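You operate a simulated robot arm through the tools that you are given. There is no shell and no other tool. Be economical: measure what you need, move in short steps, check, and stop when the job is done.

You run a simulated robot arm. Do the job below in one go: nothing can be reset, and whatever is moved stays where it is left.

JOB
Change the pink pad on the wide heat sink for the blue pad.
Fine: open the grey clip, pink pad into the green tray, rub the smear off with the dark green brush, stand it back, lay the blue pad; leave the clip open. Set down upright: dark green brush. What is to be rubbed or washed off counts as gone when no trace of it is left.

Only the result counts: the job must be done as asked and must still hold three seconds after the hand-in. Knocking over, shifting, dropping, spilling or breaking anything else fails it.

ROBOT AND FRAMES
A 7-joint arm with a two-finger parallel gripper, fixed in place. Base frame: the origin is at the foot of the arm, x ahead of it, y to its left, z up; the work surface is at about z = 850. Units: mm, degrees, N and s.
With the tool pointing down near the work surface it reaches from about 300 to 700 mm from the base axis. Its first joint turns from -66.0 to 66.0 degrees. Payload 1.57 kg.
Tool frame: the origin (TCP) lies between the finger pads and is the grasp point; the fingertips stand 30 mm ahead of it; z points along the fingers, y is the line along which they close. The gripper opens to 110 mm. The fingers are 24 mm wide and 12 mm thick; the gripper's body (48 by 112 mm) begins 78 mm behind the TCP.
Orientation is that of the tool frame in the base frame, as a unit quaternion [x, y, z, w]. With the fingers straight down and closing along the base's y, the tool's x points along the base's -x, its y along +y and its z along -z.

CONTROLS
- The arm moves only by the tool servo_tool. Its argument "rows" is a list of rows, each an object of numbers (a shift or turn left out is 0, a gripper value left out holds the last): "dx", "dy", "dz": the shift along the tool's x, y, z in units of 250 mm (1.0 is 250 mm); "wx", "wy", "wz": the turn, a rotation vector about the tool's x, y, z in units of 120 degrees (1.0 is 120 degrees). In form: [{"dx": .., "dy": .., "dz": .., "wx": .., "wy": .., "wz": ..}, ...]. A call has 1 to 20 rows; each row is the pose to reach, as a shift and turn from the pose commanded when the call began, along the tool's axes at that moment. "gripper" is the gripper command, from -1 (fully open) to 1 (shut), values between in proportion, set as the call begins (left out, the last holds). A call with a number of a shift or a turn outside -1 to 1 is refused whole. Each row takes 0.2 s and may step no farther than 50 mm and 8.6 degrees from the row before; otherwise, or with a gripper value out of range, the whole call is refused. A pose out of reach is approached as far as the arm can. The call stops where the force on the tool passes 40 N (or 10 N more than at its start, if that is more) or the arm is blocked; 0.2 s more then pass. The fingers move at their own pace (about 108 mm/s each) and stop on an object; they squeeze with about 35 N. The grip force told is the motor's: it shows also when the fingers shut on nothing. Time passes only in rows, and 0.2 s behind the last, so rows that repeat a pose let the fingers close. The reply holds the time, the measured pose of the TCP, the force on the tool along the base axes, the opening and the grip force, in the units named above and with some noise, with the torque about the TCP (base axes, N m) and any sound that the robot's microphone picked up, and new pictures: "views" is both (left out), scene, wrist or none.
- Cameras (640 x 400 px; columns grow to the right, rows downward): "scene" is fixed at [120.7, -373.5, 1400.3]; the picture's right is [0.99, -0.11, 0.00], its down [-0.07, -0.61, -0.79] and it looks along [0.09, 0.79, -0.61] (base axes); focal length 249 px, centre (320, 200). "wrist" rides on the gripper at [70, 16, -141] in the tool frame; the picture's right is [-0.23, 0.97, 0.00], its down [-0.86, -0.20, -0.48] and it looks along [-0.47, -0.11, 0.88] (tool axes); focal length 222 px, centre (320, 200). There is no depth. A picture from a camera that has moved, and an enlarged one, comes with that camera's place and axes in the base frame and with its lens.
- enlarge(camera, box): a new picture of the part [left, top, right, bottom] of that camera's present view, enlarged. The clock stands still meanwhile.
- close_job(): hands the job in; it is judged then, once.

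Go step by step. Nothing tells you positions but the pictures and the camera data: compare them with the known pose of the tool, close in by small moves and look again before you grip or let go. The budget is 120 turns and 200 pictures, counting those below and the enlarged ones. Unless the task says otherwise, let go and move clear before handing in, and close with one line.

The tools are called by a JSON object that holds its "name" and its "arguments". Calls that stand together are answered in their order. servo_tool: Moves the arm, as the interface text tells. Its arguments: {"type":"object","properties":{"rows":{"type":"array","items":{"type":"object","properties":{"dx":{"type":"number"},"dy":{"type":"number"},"dz":{"type":"number"},"wx":{"type":"number"},"wy":{"type":"number"},"wz":{"type":"number"}}}},"gripper":{"type":"number"},"views":{"type":"string","enum":["both","scene","wrist","none"]}},"required":["rows"]} The other tools are called the same way: enlarge (camera, box) takes an enlarged picture of a part of a camera's view; close_job () hands the job in.

At the start:

```text
time: 0.0
position: [410.3, 37.5, 1245.1]
tcp_rot: [0.0, 1.0, 0.0, -0.001]
force: [-0.1, -0.1, 0.0]
torque: [0.0, -0.04, -0.02]
gripper_width: 109.7
grasp_force: 0.0
```

scene: 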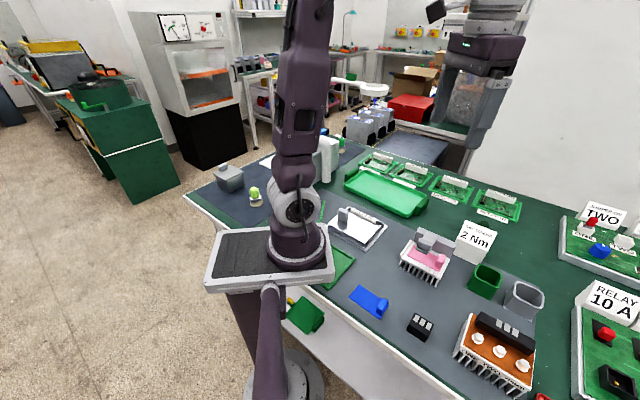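
wrist: 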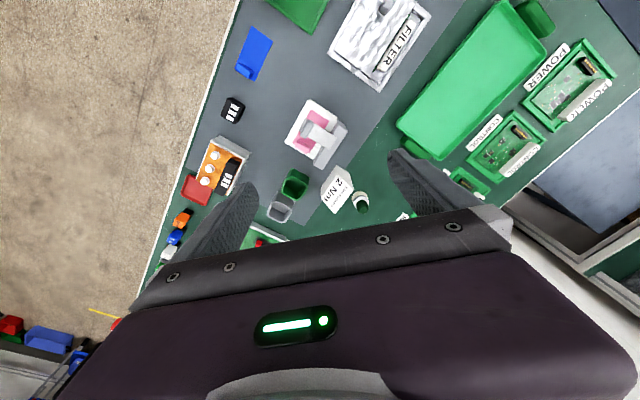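

I see a heat sink with a pink pad and a grey clip, a blue pad, and a green tray. I'll enlarge the views to find details, including the brush.

{"name": "enlarge", "arguments": {"camera": "scene", "box": [320, 180, 560, 330]}}

{"name": "enlarge", "arguments": {"camera": "wrist", "box": [180, 0, 420, 240]}}

{"name": "enlarge", "arguments": {"camera": "scene", "box": [200, 120, 440, 270]}}

```text
2.67 times, centred on (440, 255) of scene
camera zoom: at [120.7, -373.5, 1400.3], right [0.99, -0.11, 0.0], down [-0.07, -0.61, -0.79], along [0.09, 0.79, -0.61], focal length 665 px, centre (0, 53)
```

zoom: 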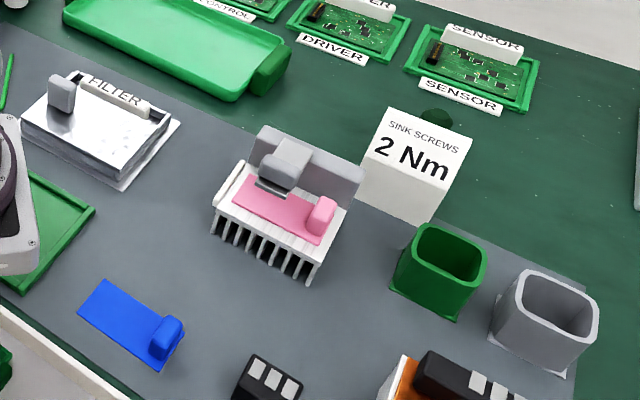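

```text
1.67 times, centred on (300, 120) of wrist
camera zoom: at [339.6, 54.5, 1386.5], right [0.23, 0.97, 0.0], down [0.86, -0.2, 0.48], along [0.47, -0.11, -0.88], focal length 370 px, centre (353, 333)
```

zoom: 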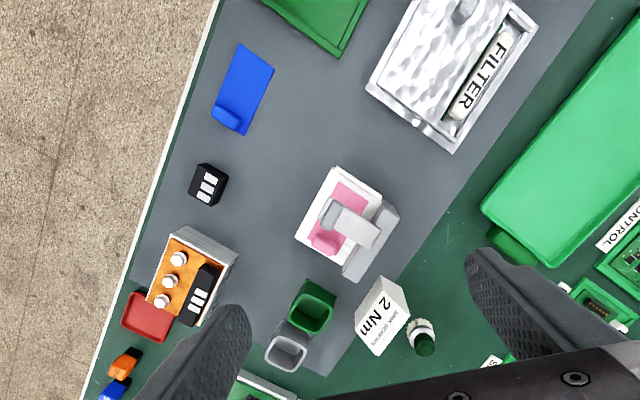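

```text
2.67 times, centred on (320, 195) of scene
camera zoom: at [120.7, -373.5, 1400.3], right [0.99, -0.11, 0.0], down [-0.07, -0.61, -0.79], along [0.09, 0.79, -0.61], focal length 665 px, centre (320, 213)
```

zoom: 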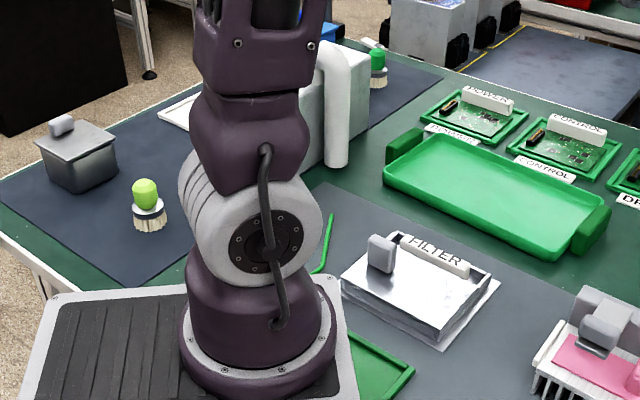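

The heat sink is near (442, 8), the blue pad near (280, -75), the dark green brush behind the "2 Nm" card near (627, 93), and the large green tray near (474, 311). There's also a small green thing near the base. I'll go lower for a closer look.

{"name": "servo_tool", "arguments": {"rows": [{"dx": 0.05, "dz": 0.18}, {"dx": 0.1, "dz": 0.36}, {"dx": 0.16, "dz": 0.54}, {"dx": 0.2, "dz": 0.7}, {"dx": 0.2, "dz": 0.7}], "gripper": -1, "views": "both"}}

{"name": "enlarge", "arguments": {"camera": "wrist", "box": [200, 80, 440, 240]}}

{"name": "enlarge", "arguments": {"camera": "scene", "box": [260, 220, 380, 340]}}

```text
time: 1.2
position: [359.9, 40.3, 1069.1]
tcp_rot: [0.0, 1.0, -0.001, 0.001]
force: [-0.8, -0.3, -0.3]
torque: [0.02, 0.02, -0.03]
gripper_width: 109.8
grasp_force: 0.1
camera wrist: at [289.9, 55.9, 1210.2], right [0.23, 0.97, 0.0], down [0.85, -0.2, 0.48], along [0.47, -0.11, -0.88], focal length 222 px, centre (320, 200)
```

scene: 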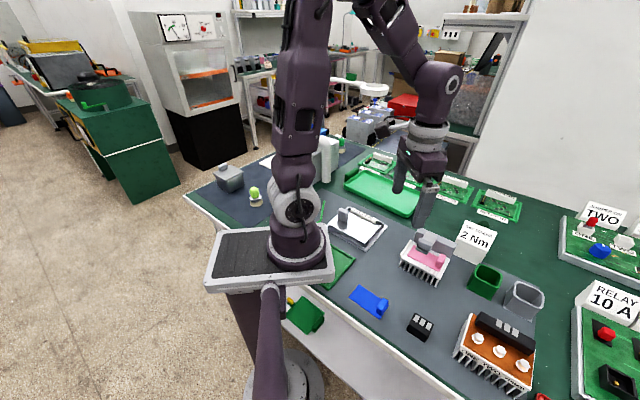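
wrist: 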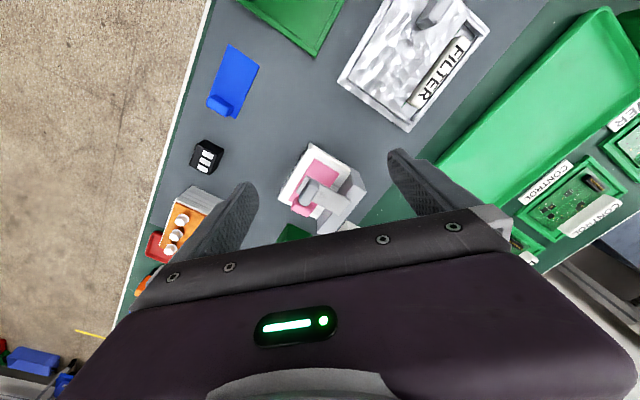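

```text
2.50 times, centred on (320, 160) of wrist
camera zoom: at [289.9, 55.9, 1210.2], right [0.23, 0.97, 0.0], down [0.85, -0.2, 0.48], along [0.47, -0.11, -0.88], focal length 555 px, centre (320, 300)
```

zoom: 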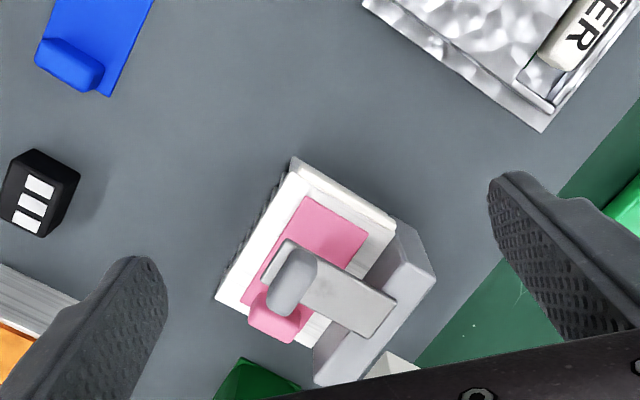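

```text
3.33 times, centred on (320, 280) of scene
camera zoom: at [120.7, -373.5, 1400.3], right [0.99, -0.11, 0.0], down [-0.07, -0.61, -0.79], along [0.09, 0.79, -0.61], focal length 831 px, centre (320, -67)
```

zoom: 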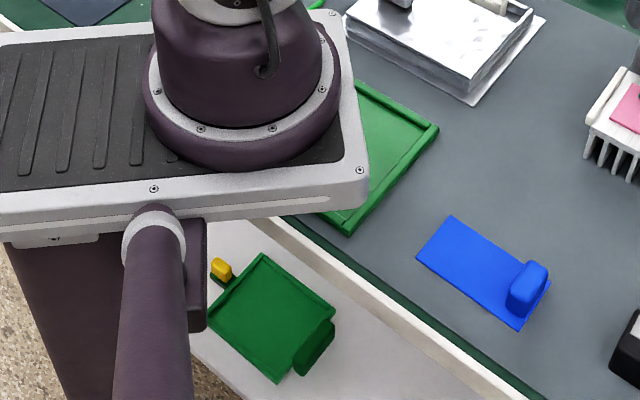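

The clip looks like a lever arm with a knob, hinged at the wall behind the pad. I'll zoom in on it and on the big tray and brush.

{"name": "enlarge", "arguments": {"camera": "scene", "box": [390, 220, 470, 290]}}

{"name": "enlarge", "arguments": {"camera": "wrist", "box": [270, 130, 380, 230]}}

```text
5.71 times, centred on (430, 255) of scene
camera zoom: at [120.7, -373.5, 1400.3], right [0.99, -0.11, 0.0], down [-0.07, -0.61, -0.79], along [0.09, 0.79, -0.61], focal length 1425 px, centre (-309, -114)
```

zoom: 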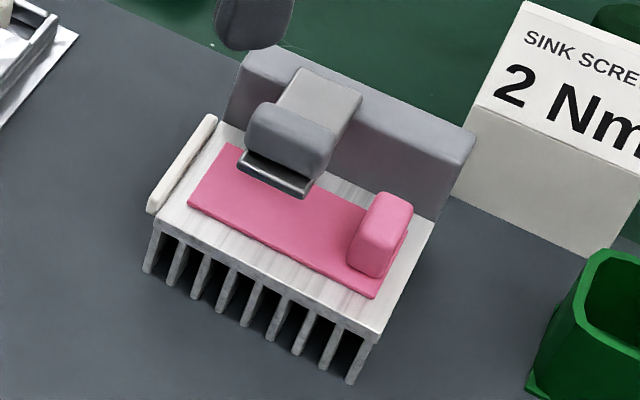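

```text
4.00 times, centred on (325, 180) of wrist
camera zoom: at [289.9, 55.9, 1210.2], right [0.23, 0.97, 0.0], down [0.85, -0.2, 0.48], along [0.47, -0.11, -0.88], focal length 888 px, centre (300, 280)
```

zoom: 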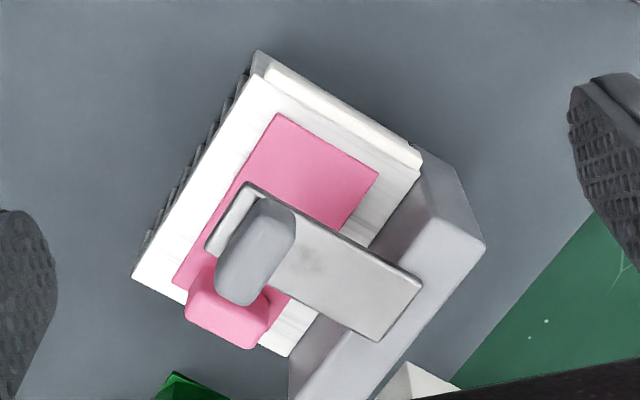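

The clip's plate spans from the wall (top about z 923) over the pad, with its knob near (418, 10, 945). The sink is turned about -45°. I'll yaw the tool so it closes along the sink's long axis and hover over the knob.

{"name": "servo_tool", "arguments": {"rows": [{"dx": -0.04, "dy": -0.02, "dz": 0.04, "wz": -0.0625}, {"dx": -0.08, "dy": -0.04, "dz": 0.08, "wz": -0.125}, {"dx": -0.12, "dy": -0.06, "dz": 0.12, "wz": -0.1875}, {"dx": -0.16, "dy": -0.08, "dz": 0.16, "wz": -0.25}, {"dx": -0.2, "dy": -0.1, "dz": 0.2, "wz": -0.3125}, {"dx": -0.232, "dy": -0.12, "dz": 0.24, "wz": -0.375}, {"dx": -0.232, "dy": -0.12, "dz": 0.24, "wz": -0.375}], "gripper": -0.1}}

{"name": "enlarge", "arguments": {"camera": "wrist", "box": [220, 120, 420, 245]}}

```text
time: 2.8
position: [419.1, 7.9, 1007.8]
tcp_rot: [-0.383, 0.924, 0.0, -0.001]
force: [0.4, 0.7, 0.5]
torque: [0.03, 0.02, 0.04]
gripper_width: 60.3
grasp_force: 0.1
camera wrist: at [356.9, -29.0, 1150.1], right [-0.53, 0.85, 0.0], down [0.74, 0.46, 0.48], along [0.41, 0.25, -0.88], focal length 222 px, centre (320, 200)
```

scene: 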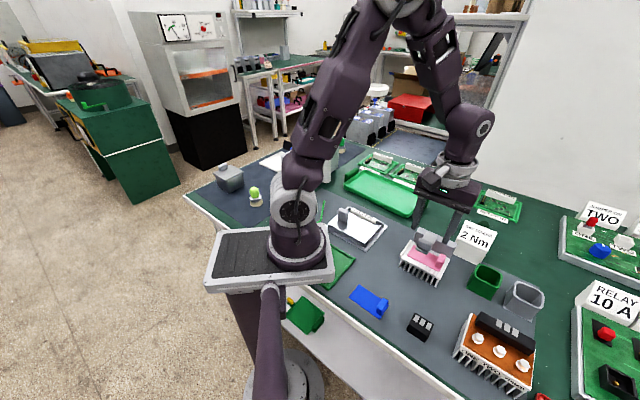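
wrist: 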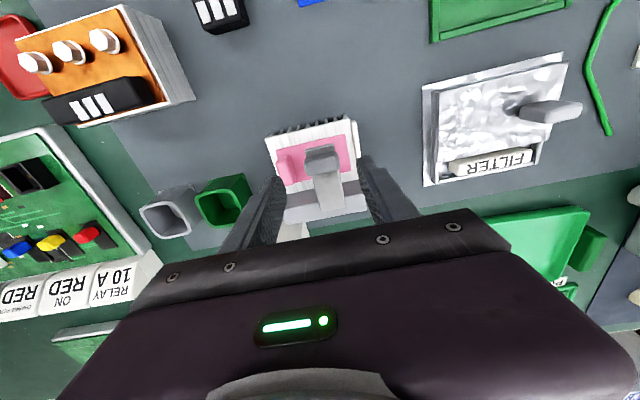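

```text
3.20 times, centred on (320, 182) of wrist
camera zoom: at [356.9, -29.0, 1150.1], right [-0.53, 0.85, 0.0], down [0.74, 0.46, 0.48], along [0.41, 0.25, -0.88], focal length 711 px, centre (320, 256)
```

zoom: 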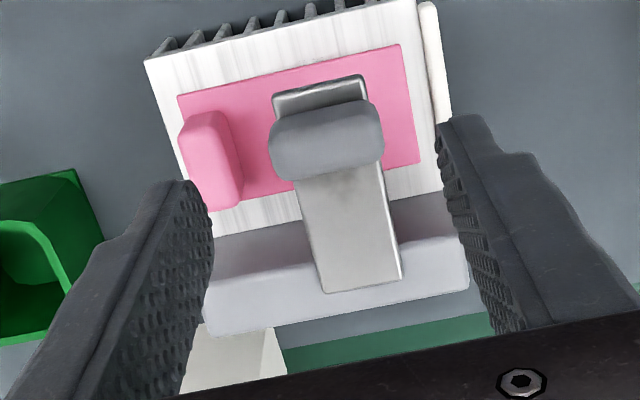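

The knob sits right below the TCP and is about 34 mm wide. I'll narrow the opening and descend onto it.

{"name": "servo_tool", "arguments": {"rows": [{"dz": 0.06}, {"dz": 0.12}, {"dz": 0.17}, {"dz": 0.21}, {"dz": 0.23}, {"dz": 0.23}], "gripper": 0.1, "views": "none"}}

{"name": "enlarge", "arguments": {"camera": "wrist", "box": [220, 120, 420, 245]}}

{"name": "enlarge", "arguments": {"camera": "scene", "box": [390, 210, 480, 290]}}

```text
time: 4.2
position: [419.4, 8.9, 950.8]
tcp_rot: [-0.383, 0.924, -0.001, -0.001]
force: [0.6, 0.1, -0.6]
torque: [0.02, -0.02, 0.04]
gripper_width: 49.5
grasp_force: 0.0
```

```text
3.20 times, centred on (320, 182) of wrist
camera zoom: at [357.6, -28.6, 1093.1], right [-0.53, 0.85, 0.0], down [0.75, 0.46, 0.48], along [0.41, 0.25, -0.88], focal length 711 px, centre (320, 256)
```

zoom: 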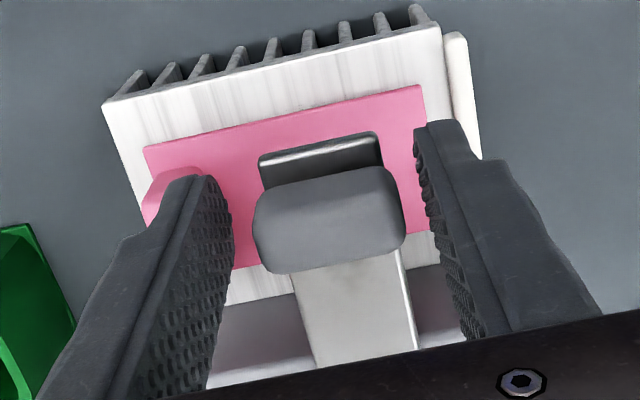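

```text
5.00 times, centred on (435, 250) of scene
camera zoom: at [120.7, -373.5, 1400.3], right [0.99, -0.11, 0.0], down [-0.07, -0.61, -0.79], along [0.09, 0.79, -0.61], focal length 1247 px, centre (-255, -50)
```

zoom: 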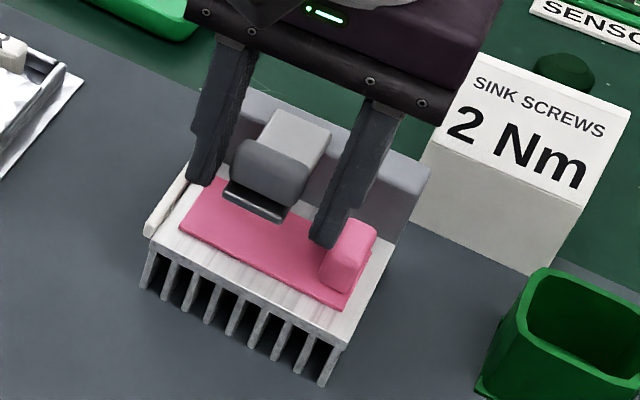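

The fingers straddle the knob. I'll close on it and test a small lift.

{"name": "servo_tool", "arguments": {"rows": [{}, {}, {}, {"dz": -0.01}, {"dz": -0.02}, {"dz": -0.03}], "gripper": 1, "views": "none"}}

{"name": "enlarge", "arguments": {"camera": "scene", "box": [390, 210, 480, 290]}}

```text
time: 5.2
position: [418.0, 9.9, 951.5]
tcp_rot: [-0.383, 0.924, 0.001, -0.001]
force: [-0.2, 7.6, -3.8]
torque: [-0.16, 0.02, -0.29]
gripper_width: 33.6
grasp_force: 41.3
stopped in row 4: the force on the tool passed its limit (the readings are from after the stop); the commanded pose is now the measured one
```

```text
5.00 times, centred on (435, 250) of scene
camera zoom: at [120.8, -373.4, 1400.4], right [0.99, -0.11, 0.0], down [-0.07, -0.61, -0.79], along [0.09, 0.79, -0.61], focal length 1247 px, centre (-255, -50)
```

zoom: 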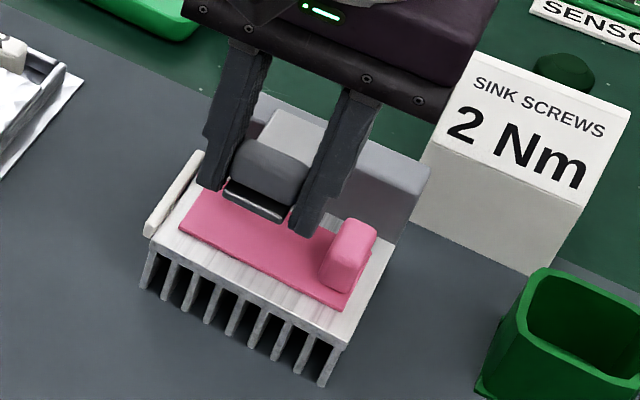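

Lifting met stiff resistance, so the clip isn't a hinge. I'll try sliding it back over the wall in small steps.

{"name": "servo_tool", "arguments": {"rows": [{"dx": -0.008}, {"dx": -0.016}, {"dx": -0.024}], "views": "none"}}

```text
time: 6.0
position: [417.6, 10.5, 952.2]
tcp_rot: [-0.381, 0.924, 0.0, -0.006]
force: [-8.5, -3.9, 15.7]
torque: [0.34, -0.82, 0.19]
gripper_width: 33.8
grasp_force: 41.2
stopped in row 3: the force on the tool passed its limit (the readings are from after the stop); the commanded pose is now the measured one
```

No movement backward. I'll relax and test the other directions: pulling forward, then sideways along the wall.

{"name": "servo_tool", "arguments": {"rows": [{"dx": 0.008}, {"dx": 0.016}, {"dx": 0.024}], "views": "none"}}

```text
time: 7.0
position: [417.9, 9.9, 950.5]
tcp_rot: [-0.385, 0.923, 0.001, -0.001]
force: [2.4, 8.3, -6.9]
torque: [-0.36, 0.03, -0.32]
gripper_width: 33.7
grasp_force: 41.6
stopped in row 3: the force on the tool passed its limit (the readings are from after the stop); the commanded pose is now the measured one
```

Nothing that way either. Now sideways.

{"name": "servo_tool", "arguments": {"rows": [{"dy": 0.008}, {"dy": 0.016}, {"dy": 0.024}], "views": "none"}}

```text
time: 7.6
position: [417.8, 9.6, 952.9]
tcp_rot: [-0.382, 0.924, -0.002, 0.001]
force: [11.0, -3.3, -16.4]
torque: [-0.71, 0.55, 0.07]
gripper_width: 33.8
grasp_force: 41.5
stopped in row 2: the force on the tool passed its limit (the readings are from after the stop); the commanded pose is now the measured one
```

Sideways is also stiff. I'll try a true hinge arc, lifting while turning the tool about the hinge line.

{"name": "servo_tool", "arguments": {"rows": [{"dx": -0.0018, "dz": -0.004, "wy": 0.0083}, {"dx": -0.0036, "dz": -0.008, "wy": 0.0167}, {"dx": -0.0056, "dz": -0.012, "wy": 0.025}, {"dx": -0.0076, "dz": -0.016, "wy": 0.0333}, {"dx": -0.0117, "dz": -0.0237, "wy": 0.05}], "views": "none"}}

{"name": "enlarge", "arguments": {"camera": "scene", "box": [390, 210, 480, 290]}}

```text
time: 8.8
position: [419.7, 14.5, 958.0]
tcp_rot: [-0.382, 0.923, -0.022, -0.047]
force: [8.5, -8.4, 6.5]
torque: [0.44, -0.23, 0.14]
gripper_width: 33.6
grasp_force: 41.2
```

```text
5.00 times, centred on (435, 250) of scene
camera zoom: at [120.9, -373.8, 1400.2], right [0.99, -0.11, 0.0], down [-0.07, -0.61, -0.79], along [0.09, 0.79, -0.61], focal length 1247 px, centre (-255, -50)
```

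zoom: 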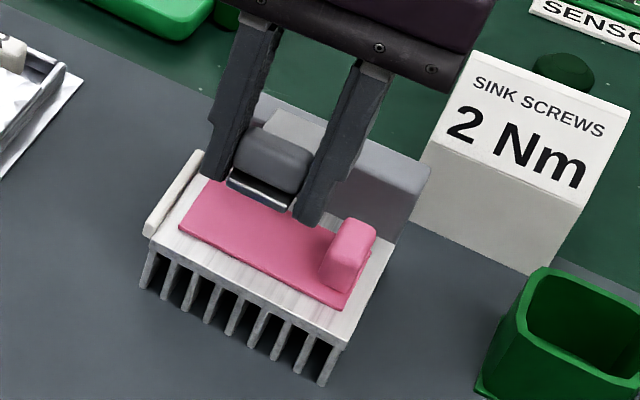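

The lever moves on the hinge arc, so I'll continue along it.

{"name": "servo_tool", "arguments": {"rows": [{"dx": -0.0076, "dz": -0.0159, "wy": 0.0333}, {"dx": -0.0162, "dz": -0.0313, "wy": 0.0667}, {"dx": -0.0259, "dz": -0.046, "wy": 0.1}, {"dx": -0.0366, "dz": -0.0601, "wy": 0.1333}, {"dx": -0.0482, "dz": -0.0733, "wy": 0.1667}, {"dx": -0.0608, "dz": -0.0857, "wy": 0.2}], "views": "none"}}

{"name": "enlarge", "arguments": {"camera": "scene", "box": [390, 210, 480, 290]}}

```text
time: 9.8
position: [425.4, 18.3, 971.2]
tcp_rot: [-0.375, 0.907, -0.075, -0.178]
force: [-1.7, -1.4, 8.5]
torque: [0.28, -0.11, 0.19]
gripper_width: 33.6
grasp_force: 41.2
stopped in row 5: the force on the tool passed its limit (the readings are from after the stop); the commanded pose is now the measured one
```

```text
5.00 times, centred on (435, 250) of scene
camera zoom: at [120.6, -373.6, 1400.3], right [0.99, -0.11, 0.0], down [-0.07, -0.61, -0.79], along [0.09, 0.79, -0.61], focal length 1247 px, centre (-255, -50)
```

zoom: 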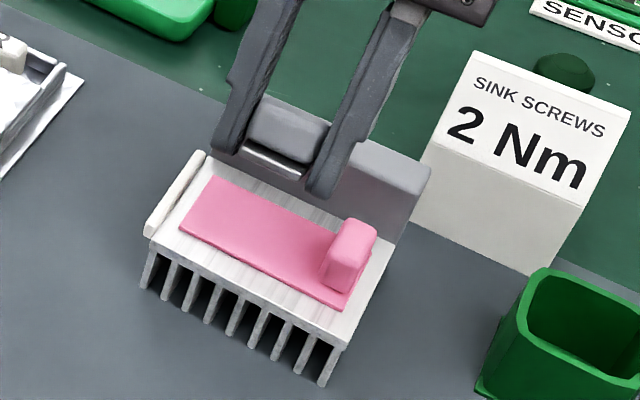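

The arc fits a hinge near p = 360, z = 932. I'll continue with the refined arc.

{"name": "servo_tool", "arguments": {"rows": [{"dx": -0.0059, "dz": -0.0157, "wy": 0.0333}, {"dx": -0.0128, "dz": -0.031, "wy": 0.0667}, {"dx": -0.0208, "dz": -0.0457, "wy": 0.1}, {"dx": -0.0298, "dz": -0.0599, "wy": 0.1333}, {"dx": -0.0397, "dz": -0.0734, "wy": 0.1667}, {"dx": -0.0506, "dz": -0.0862, "wy": 0.2}], "views": "none"}}

```text
time: 11.2
position: [439.8, 32.3, 988.3]
tcp_rot: [-0.351, 0.85, -0.151, -0.363]
force: [-3.3, 3.1, 37.9]
torque: [1.05, -0.53, -0.31]
gripper_width: 34.0
grasp_force: 41.9
```

Now tilted about 46°. I'll check the picture, with a small further step.

{"name": "servo_tool", "arguments": {"rows": [{"dx": -0.0028, "dz": -0.0124, "wy": 0.025}, {"dx": -0.0064, "dz": -0.025, "wy": 0.05}, {"dx": -0.0104, "dz": -0.0373, "wy": 0.075}, {"dx": -0.0154, "dz": -0.0492, "wy": 0.1}, {"dx": -0.0211, "dz": -0.0609, "wy": 0.125}], "views": "both"}}

```text
time: 12.4
position: [450.5, 43.5, 994.8]
tcp_rot: [-0.328, 0.795, -0.196, -0.47]
force: [4.2, 4.3, 18.3]
torque: [0.72, -0.27, -0.19]
gripper_width: 33.7
grasp_force: 41.2
camera wrist: at [501.7, 119.0, 1123.7], right [-0.61, 0.77, -0.2], down [0.73, 0.45, -0.52], along [-0.31, -0.46, -0.83], focal length 222 px, centre (320, 200)
```

scene: 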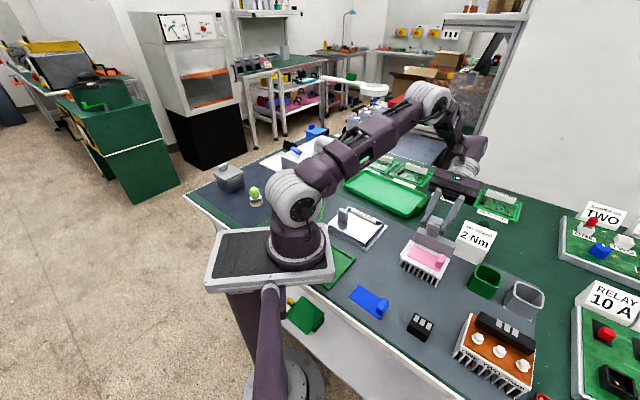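
wrist: 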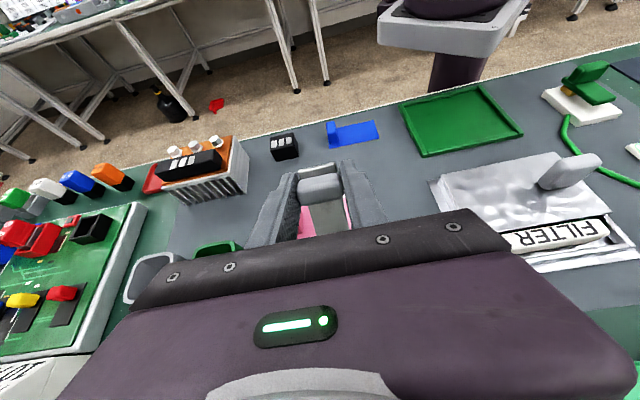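

The lever is at about 61° and the arc fits. I'll continue about 20° more.

{"name": "servo_tool", "arguments": {"rows": [{"dx": -0.0054, "dz": -0.0168, "wy": 0.0333}, {"dx": -0.0118, "dz": -0.0333, "wy": 0.0667}, {"dx": -0.0195, "dz": -0.0492, "wy": 0.1}, {"dx": -0.0282, "dz": -0.0646, "wy": 0.1333}, {"dx": -0.038, "dz": -0.0794, "wy": 0.1667}], "views": "both"}}

{"name": "enlarge", "arguments": {"camera": "scene", "box": [390, 170, 500, 290]}}

```text
time: 13.4
position: [453.2, 45.3, 992.6]
tcp_rot: [-0.312, 0.762, -0.216, -0.524]
force: [5.7, -8.3, -4.8]
torque: [0.22, 0.46, 0.25]
gripper_width: 33.5
grasp_force: 41.3
out of reach, approached as far as the arm can: row 2, 3, 4
stopped in row 4: the force on the tool passed its limit (the readings are from after the stop); the commanded pose is now the measured one
camera wrist: at [516.4, 132.6, 1109.4], right [-0.63, 0.75, -0.21], down [0.68, 0.39, -0.63], along [-0.39, -0.54, -0.75], focal length 222 px, centre (320, 200)
```

scene: 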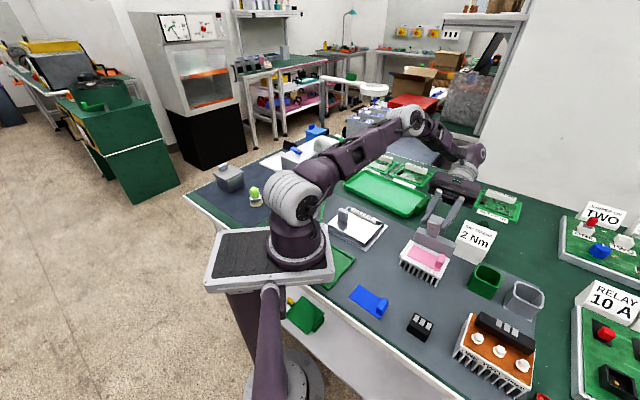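
wrist: 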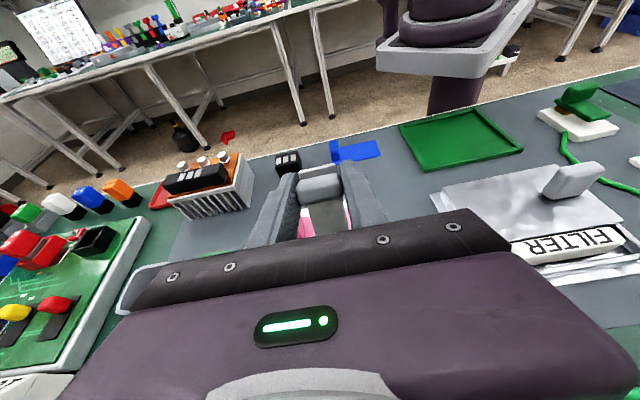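

```text
3.33 times, centred on (445, 230) of scene
camera zoom: at [121.0, -373.8, 1400.2], right [0.99, -0.11, 0.0], down [-0.07, -0.61, -0.79], along [0.09, 0.79, -0.61], focal length 831 px, centre (-97, 100)
```

zoom: 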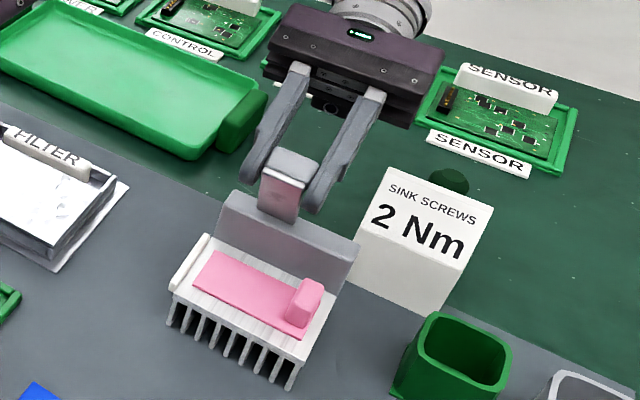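

The arm reached its tilt limit with the lever at about 65°. I'll carry the knob further back and let it pivot in the grip, easing the tilt.

{"name": "servo_tool", "arguments": {"rows": [{"dx": -0.0005, "dz": -0.0126, "wy": -0.01}, {"dx": -0.0011, "dz": -0.0252, "wy": -0.02}, {"dx": -0.003, "dz": -0.036, "wy": -0.03}, {"dx": -0.0047, "dz": -0.047, "wy": -0.04}, {"dx": -0.01, "dz": -0.057, "wy": -0.05}, {"dx": -0.015, "dz": -0.0671, "wy": -0.06}, {"dx": -0.0255, "dz": -0.0888, "wy": -0.07}, {"dx": -0.0364, "dz": -0.106, "wy": -0.08}], "views": "none"}}

{"name": "enlarge", "arguments": {"camera": "scene", "box": [390, 170, 500, 290]}}

```text
time: 15.1
position: [468.8, 60.4, 997.6]
tcp_rot: [-0.325, 0.797, -0.197, -0.47]
force: [0.1, -6.5, 0.0]
torque: [0.03, 0.45, 0.42]
gripper_width: 33.7
grasp_force: 41.6
stopped in row 8: the force on the tool passed its limit (the readings are from after the stop); the commanded pose is now the measured one
```

```text
3.33 times, centred on (445, 230) of scene
camera zoom: at [120.8, -373.7, 1400.3], right [0.99, -0.11, 0.0], down [-0.07, -0.61, -0.79], along [0.09, 0.79, -0.61], focal length 831 px, centre (-97, 100)
```

zoom: 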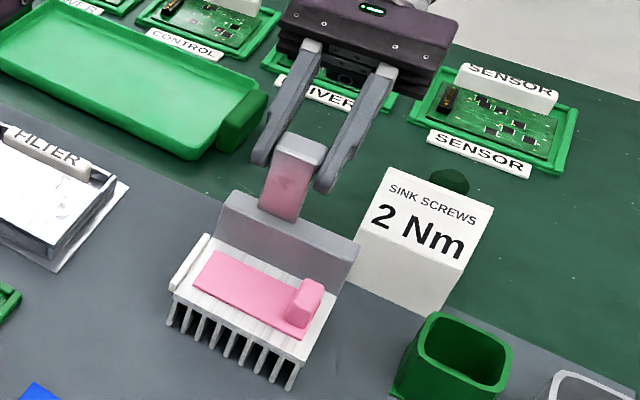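

The lever is near vertical (about 83°). I'll try one more gentle push backward to see whether it's at its stop.

{"name": "servo_tool", "arguments": {"rows": [{"dx": -0.004, "dz": -0.011}, {"dx": -0.01, "dz": -0.022}, {"dx": -0.017, "dz": -0.034}, {"dx": -0.025, "dz": -0.046}], "views": "none"}}

{"name": "enlarge", "arguments": {"camera": "scene", "box": [390, 170, 500, 290]}}

```text
time: 16.1
position: [474.6, 67.8, 998.2]
tcp_rot: [-0.328, 0.798, -0.197, -0.466]
force: [-13.5, -19.6, -17.1]
torque: [-0.72, 1.04, 0.06]
gripper_width: 34.0
grasp_force: 41.5
out of reach, approached as far as the arm can: row 4
```

```text
3.33 times, centred on (445, 230) of scene
camera zoom: at [120.6, -374.0, 1400.2], right [0.99, -0.11, 0.0], down [-0.07, -0.61, -0.79], along [0.09, 0.79, -0.61], focal length 831 px, centre (-97, 100)
```

zoom: 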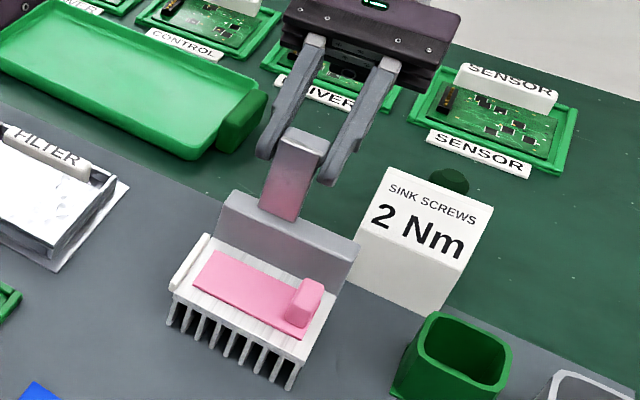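

The lever is now past 90°. I'll release it and back straight up.

{"name": "servo_tool", "arguments": {"rows": [{}, {}, {}], "gripper": -0.05, "views": "none"}}

{"name": "enlarge", "arguments": {"camera": "scene", "box": [390, 170, 500, 290]}}

```text
time: 16.9
position: [474.5, 67.7, 998.3]
tcp_rot: [-0.326, 0.798, -0.197, -0.467]
force: [-0.3, 0.3, -0.2]
torque: [-0.01, 0.01, -0.01]
gripper_width: 57.6
grasp_force: 0.1
```

```text
3.33 times, centred on (445, 230) of scene
camera zoom: at [120.7, -373.5, 1400.3], right [0.99, -0.11, 0.0], down [-0.07, -0.61, -0.79], along [0.09, 0.79, -0.61], focal length 831 px, centre (-97, 100)
```

zoom: 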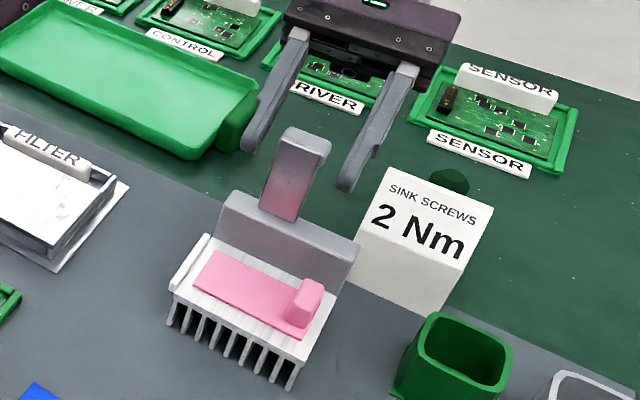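

The clip stays open. I'll rise, un-tilt and move over the pink tab.

{"name": "servo_tool", "arguments": {"rows": [{"dx": 0.15, "dz": -0.083}, {"dx": 0.315, "dz": -0.175}, {"dx": 0.33, "dz": -0.15, "wy": -0.0635}, {"dx": 0.345, "dz": -0.125, "wy": -0.127, "dy": -0.02}, {"dx": 0.36, "dz": -0.1, "wy": -0.19, "dy": -0.05}, {"dx": 0.375, "dz": -0.075, "wy": -0.254, "dy": -0.08}, {"dx": 0.39, "dz": -0.05, "wy": -0.318, "dy": -0.11}, {"dx": 0.41, "dz": -0.02, "wy": -0.38, "dy": -0.14}, {"dx": 0.43, "dz": 0.02, "wy": -0.445, "dy": -0.17}, {"dx": 0.452, "dz": 0.056, "wy": -0.508, "dy": -0.192}, {"dx": 0.452, "dz": 0.056, "wy": -0.508, "dy": -0.192}]}}

{"name": "enlarge", "arguments": {"camera": "wrist", "box": [220, 100, 420, 225]}}

```text
time: 19.2
position: [460.5, -13.0, 1091.6]
tcp_rot: [-0.379, 0.925, -0.004, 0.001]
force: [0.8, -0.5, 0.0]
torque: [0.03, -0.03, 0.01]
gripper_width: 58.1
grasp_force: 0.0
out of reach, approached as far as the arm can: row 1, 2, 3
camera wrist: at [398.6, -48.8, 1233.6], right [-0.52, 0.85, -0.01], down [0.75, 0.46, 0.48], along [0.41, 0.24, -0.88], focal length 222 px, centre (320, 200)
```

scene: 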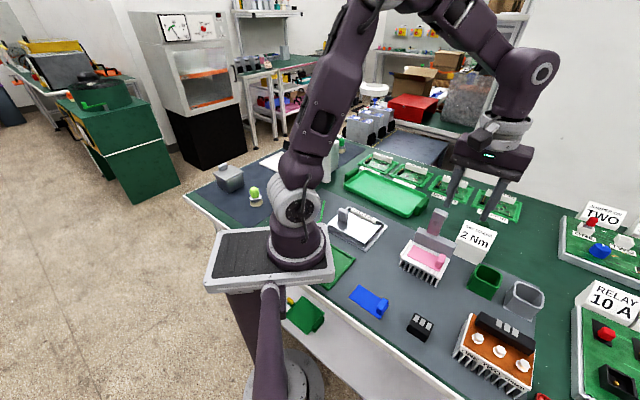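
wrist: 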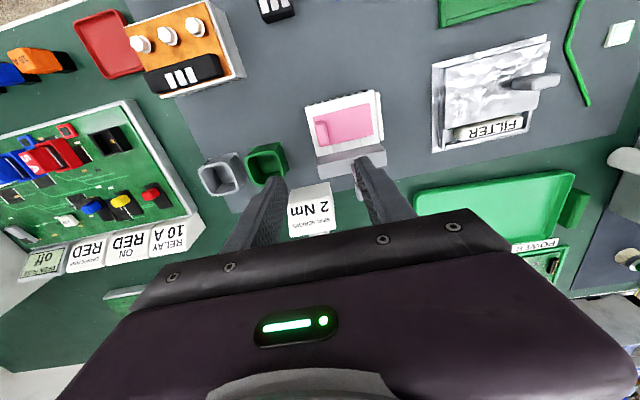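

```text
3.20 times, centred on (320, 162) of wrist
camera zoom: at [398.6, -48.8, 1233.6], right [-0.52, 0.85, -0.01], down [0.75, 0.46, 0.48], along [0.41, 0.24, -0.88], focal length 711 px, centre (320, 320)
```

zoom: 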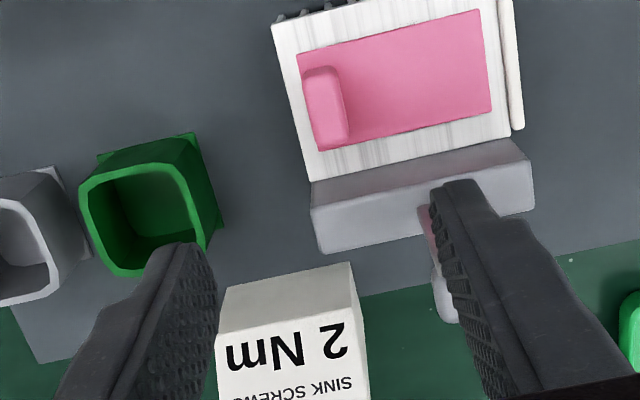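

The pad is now clear of the clip. I'll align to the tab at about (454, -14) and descend partway.

{"name": "servo_tool", "arguments": {"rows": [{"dx": 0.02, "dy": 0.015, "dz": 0.15}, {"dx": 0.02, "dy": 0.015, "dz": 0.3}, {"dx": 0.02, "dy": 0.015, "dz": 0.45}, {"dx": 0.02, "dy": 0.015, "dz": 0.54}, {"dx": 0.02, "dy": 0.015, "dz": 0.54}], "gripper": 0.2, "views": "none"}}

{"name": "enlarge", "arguments": {"camera": "wrist", "box": [220, 100, 420, 225]}}

{"name": "enlarge", "arguments": {"camera": "scene", "box": [390, 190, 490, 290]}}

```text
time: 20.4
position: [456.1, -14.0, 953.0]
tcp_rot: [-0.379, 0.925, -0.003, 0.0]
force: [-0.4, 0.2, 0.4]
torque: [-0.02, -0.03, 0.01]
gripper_width: 44.1
grasp_force: 0.0
```

```text
3.20 times, centred on (320, 162) of wrist
camera zoom: at [394.6, -50.1, 1095.2], right [-0.52, 0.85, -0.01], down [0.75, 0.46, 0.48], along [0.41, 0.24, -0.88], focal length 711 px, centre (320, 320)
```

zoom: 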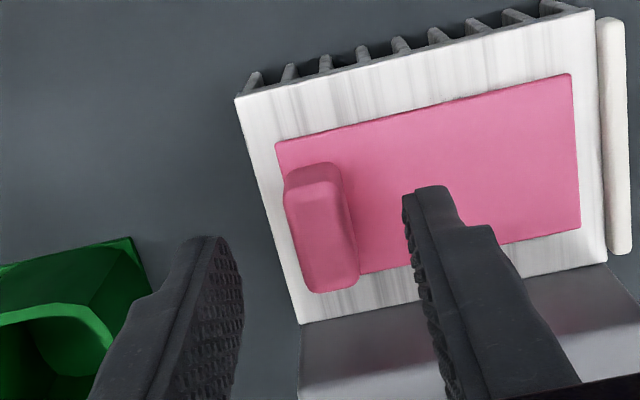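

```text
4.00 times, centred on (440, 240) of scene
camera zoom: at [120.7, -373.5, 1400.3], right [0.99, -0.11, 0.0], down [-0.07, -0.61, -0.79], along [0.09, 0.79, -0.61], focal length 998 px, centre (-160, 40)
```

zoom: 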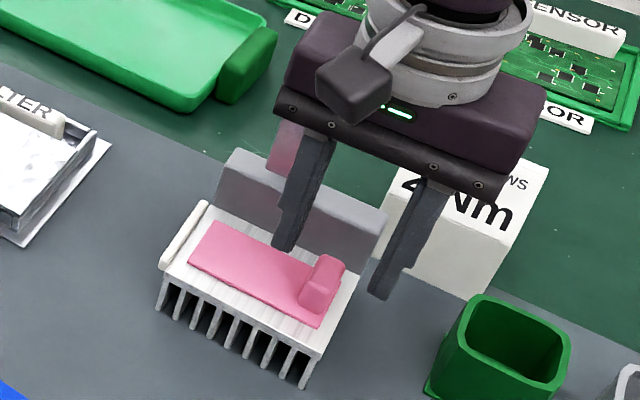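

The TCP is aligned over the tab. I'll descend and grip.

{"name": "servo_tool", "arguments": {"rows": [{"dz": 0.05}, {"dz": 0.09}, {"dz": 0.1}, {"dz": 0.1}], "views": "none"}}

{"name": "enlarge", "arguments": {"camera": "wrist", "box": [220, 100, 420, 225]}}

{"name": "enlarge", "arguments": {"camera": "scene", "box": [390, 190, 490, 290]}}

```text
time: 21.4
position: [455.5, -14.5, 928.9]
tcp_rot: [-0.379, 0.925, -0.004, -0.001]
force: [0.6, -0.2, 0.0]
torque: [0.0, -0.03, 0.01]
gripper_width: 43.9
grasp_force: 0.0
```

```text
3.20 times, centred on (320, 162) of wrist
camera zoom: at [393.5, -51.2, 1072.1], right [-0.52, 0.85, -0.01], down [0.75, 0.46, 0.48], along [0.41, 0.24, -0.88], focal length 711 px, centre (320, 320)
```

zoom: 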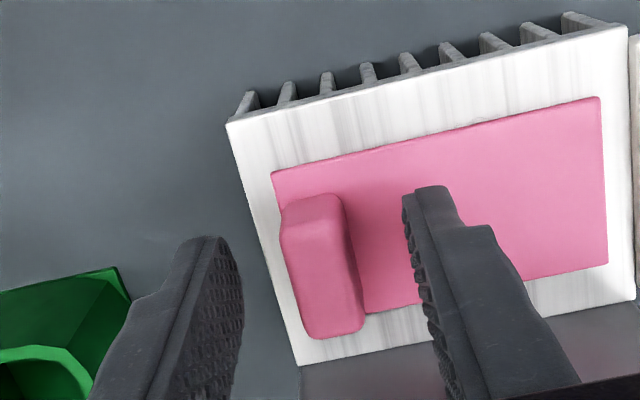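

```text
4.00 times, centred on (440, 240) of scene
camera zoom: at [120.7, -373.5, 1400.3], right [0.99, -0.11, 0.0], down [-0.07, -0.61, -0.79], along [0.09, 0.79, -0.61], focal length 998 px, centre (-160, 40)
```

zoom: 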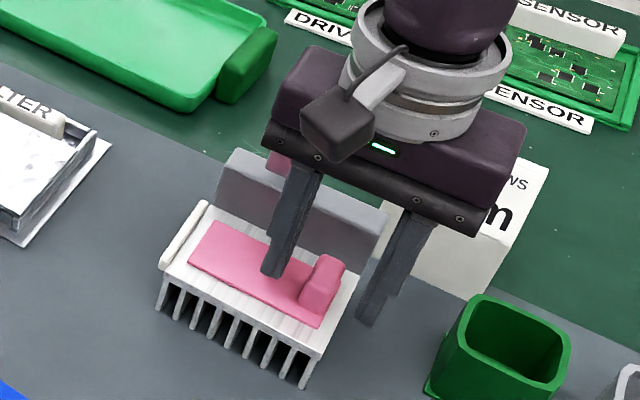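

Both fingers straddle the tab. I'll close, then lift a little and check.

{"name": "servo_tool", "arguments": {"rows": [{}, {}, {}], "gripper": 1, "views": "none"}}

{"name": "servo_tool", "arguments": {"rows": [{"dz": -0.02}, {"dz": -0.06}, {"dz": -0.12}, {"dz": -0.2}, {"dz": -0.32}, {"dz": -0.45}, {"dz": -0.45}]}}

{"name": "enlarge", "arguments": {"camera": "scene", "box": [390, 190, 490, 290]}}

```text
time: 22.2
position: [455.4, -14.5, 932.2]
tcp_rot: [-0.378, 0.926, -0.004, 0.0]
force: [-1.4, -0.7, 1.5]
torque: [0.07, 0.1, 0.09]
gripper_width: 14.3
grasp_force: 30.8
```

```text
time: 23.9
position: [452.6, -12.6, 1041.9]
tcp_rot: [-0.38, 0.925, -0.004, 0.0]
force: [-1.3, 0.1, 0.4]
torque: [0.03, -0.01, -0.01]
gripper_width: 14.7
grasp_force: 30.9
camera wrist: at [391.4, -49.7, 1183.8], right [-0.52, 0.85, -0.01], down [0.75, 0.46, 0.48], along [0.41, 0.24, -0.88], focal length 222 px, centre (320, 200)
```

scene: 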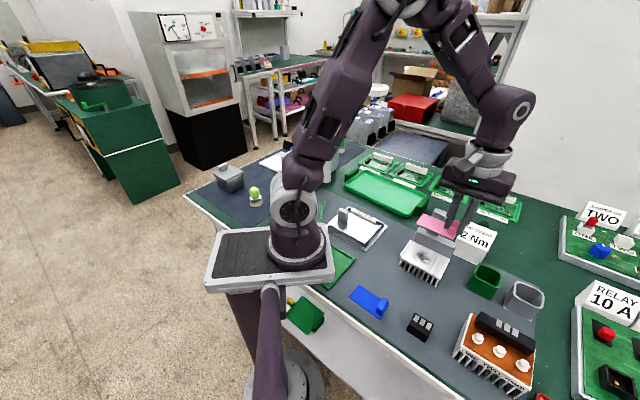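
wrist: 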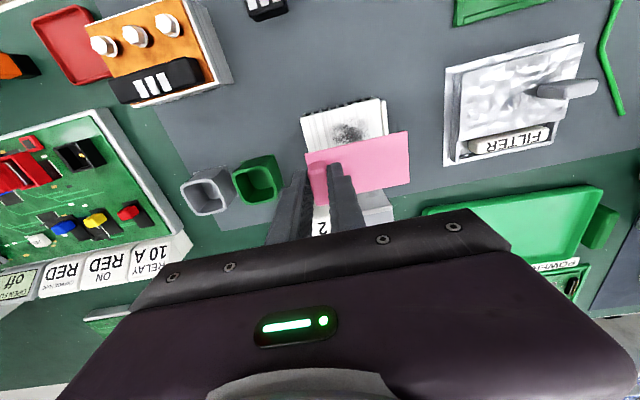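

```text
4.00 times, centred on (440, 240) of scene
camera zoom: at [120.7, -373.5, 1400.3], right [0.99, -0.11, 0.0], down [-0.07, -0.61, -0.79], along [0.09, 0.79, -0.61], focal length 998 px, centre (-160, 40)
```

zoom: 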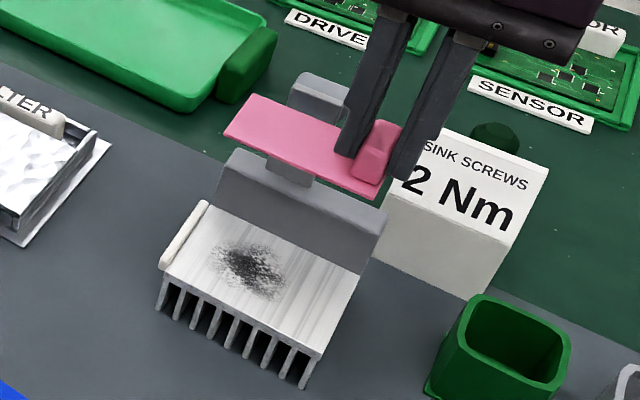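

The pink pad is held and the smear on the sink is visible. Next I'll carry the pad high to the large green tray.

{"name": "servo_tool", "arguments": {"rows": [{"dz": -0.18}, {"dz": -0.232, "dx": -0.08, "dy": 0.08}, {"dz": -0.232, "dx": -0.19, "dy": 0.19}, {"dz": -0.232, "dx": -0.31, "dy": 0.31}, {"dz": -0.232, "dx": -0.43, "dy": 0.43}, {"dz": -0.232, "dx": -0.55, "dy": 0.55}, {"dz": -0.232, "dx": -0.67, "dy": 0.67}, {"dz": -0.232, "dx": -0.79, "dy": 0.79}, {"dz": -0.232, "dx": -0.86, "dy": 0.85}, {"dz": -0.232, "dx": -0.918, "dy": 0.904}, {"dz": -0.232, "dx": -0.918, "dy": 0.904}]}}

```text
time: 26.2
position: [458.8, 309.6, 1096.6]
tcp_rot: [-0.38, 0.925, -0.004, -0.001]
force: [-0.8, 0.6, -0.6]
torque: [0.05, 0.03, 0.0]
gripper_width: 14.5
grasp_force: 30.2
camera wrist: at [396.4, 272.7, 1238.6], right [-0.52, 0.85, -0.01], down [0.75, 0.46, 0.48], along [0.41, 0.24, -0.88], focal length 222 px, centre (320, 200)
```

scene: 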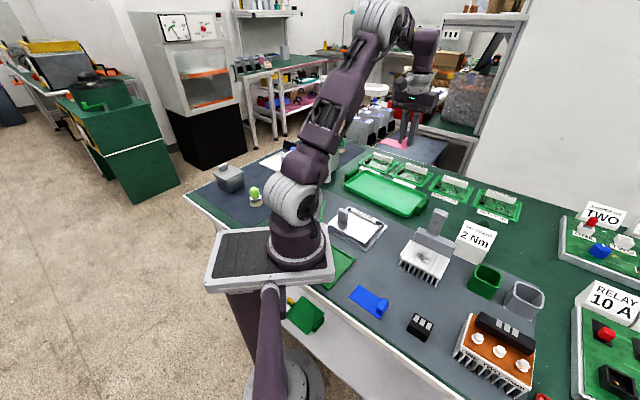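
wrist: 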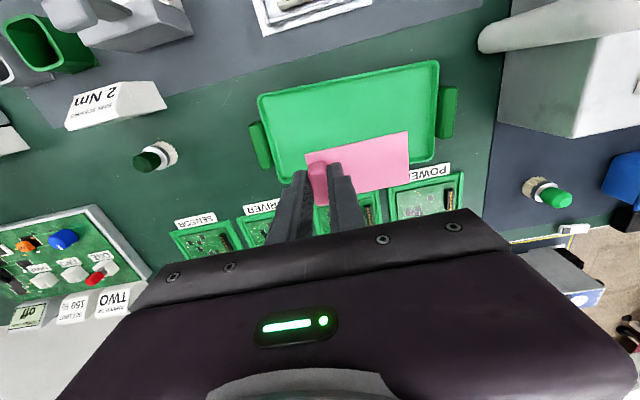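

The tray centre is near (426, 347). I'll shift slightly and descend partway.

{"name": "servo_tool", "arguments": {"rows": [{"dx": -0.014, "dy": 0.065, "dz": 0.15}, {"dx": -0.014, "dy": 0.065, "dz": 0.32}, {"dx": -0.014, "dy": 0.065, "dz": 0.48}, {"dx": -0.014, "dy": 0.065, "dz": 0.62}, {"dx": -0.014, "dy": 0.065, "dz": 0.66}, {"dx": -0.014, "dy": 0.065, "dz": 0.66}]}}

{"name": "enlarge", "arguments": {"camera": "scene", "box": [330, 130, 450, 230]}}

```text
time: 27.6
position: [452.2, 322.4, 932.6]
tcp_rot: [-0.38, 0.925, -0.004, -0.001]
force: [-0.4, -0.4, 0.6]
torque: [0.0, 0.02, 0.0]
gripper_width: 14.5
grasp_force: 31.0
camera wrist: at [389.0, 286.0, 1075.1], right [-0.52, 0.85, -0.01], down [0.75, 0.46, 0.48], along [0.41, 0.24, -0.88], focal length 222 px, centre (320, 200)
```

scene: 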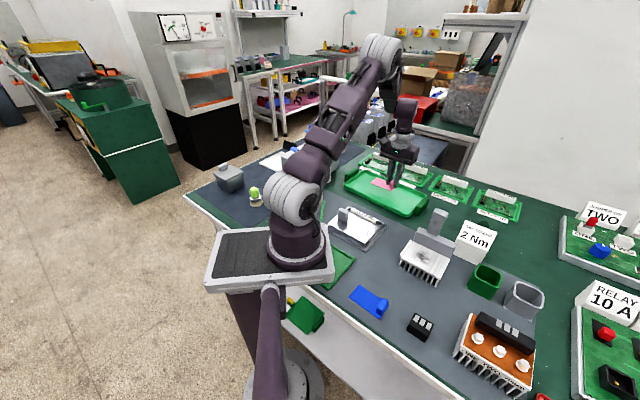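
wrist: 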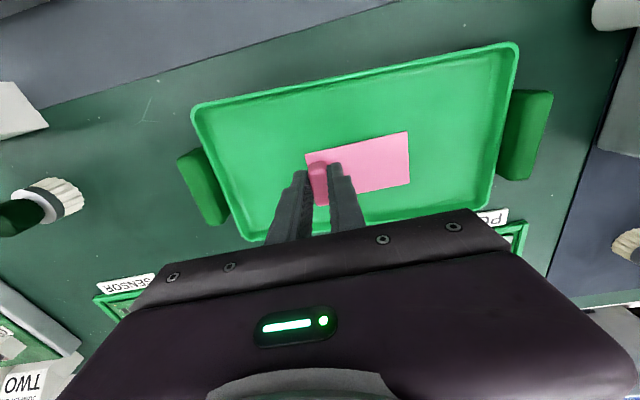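

```text
4.00 times, centred on (390, 180) of scene
camera zoom: at [120.7, -373.5, 1400.3], right [0.99, -0.11, 0.0], down [-0.07, -0.61, -0.79], along [0.09, 0.79, -0.61], focal length 998 px, centre (40, 280)
```

zoom: 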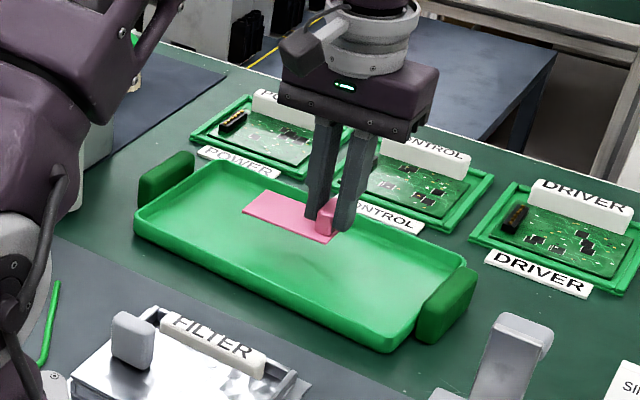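

The pad is over the tray. I'll lower it to just above the floor, shifted slightly toward the middle.

{"name": "servo_tool", "arguments": {"rows": [{"dx": 0.03, "dz": 0.05}, {"dx": 0.03, "dz": 0.09}, {"dx": 0.03, "dz": 0.115}, {"dx": 0.03, "dz": 0.125}, {"dx": 0.03, "dz": 0.135}, {"dx": 0.03, "dz": 0.143}, {"dx": 0.03, "dz": 0.15}], "views": "wrist"}}

{"name": "enlarge", "arguments": {"camera": "scene", "box": [350, 150, 430, 220]}}

```text
time: 29.2
position: [445.0, 316.5, 895.7]
tcp_rot: [-0.38, 0.925, -0.003, -0.001]
force: [-0.6, -0.1, -0.1]
torque: [-0.01, -0.02, -0.03]
gripper_width: 14.5
grasp_force: 31.1
camera wrist: at [382.5, 280.2, 1038.2], right [-0.52, 0.85, -0.01], down [0.75, 0.46, 0.48], along [0.41, 0.24, -0.88], focal length 222 px, centre (320, 200)
```

wrist: 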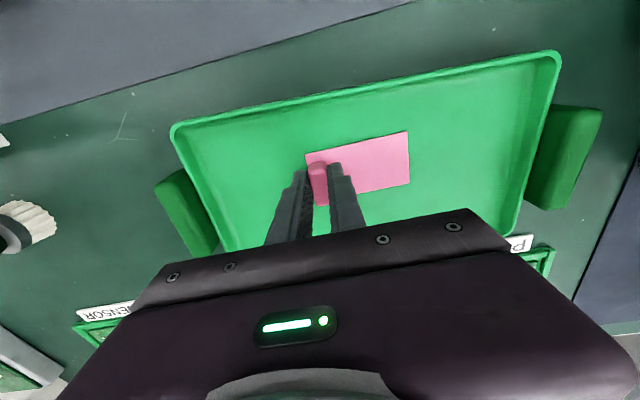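

```text
5.71 times, centred on (390, 185) of scene
camera zoom: at [120.7, -373.5, 1400.3], right [0.99, -0.11, 0.0], down [-0.07, -0.61, -0.79], along [0.09, 0.79, -0.61], focal length 1425 px, centre (-80, 286)
```

zoom: 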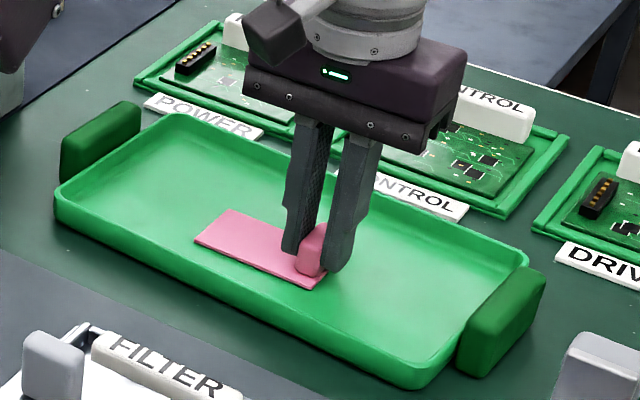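

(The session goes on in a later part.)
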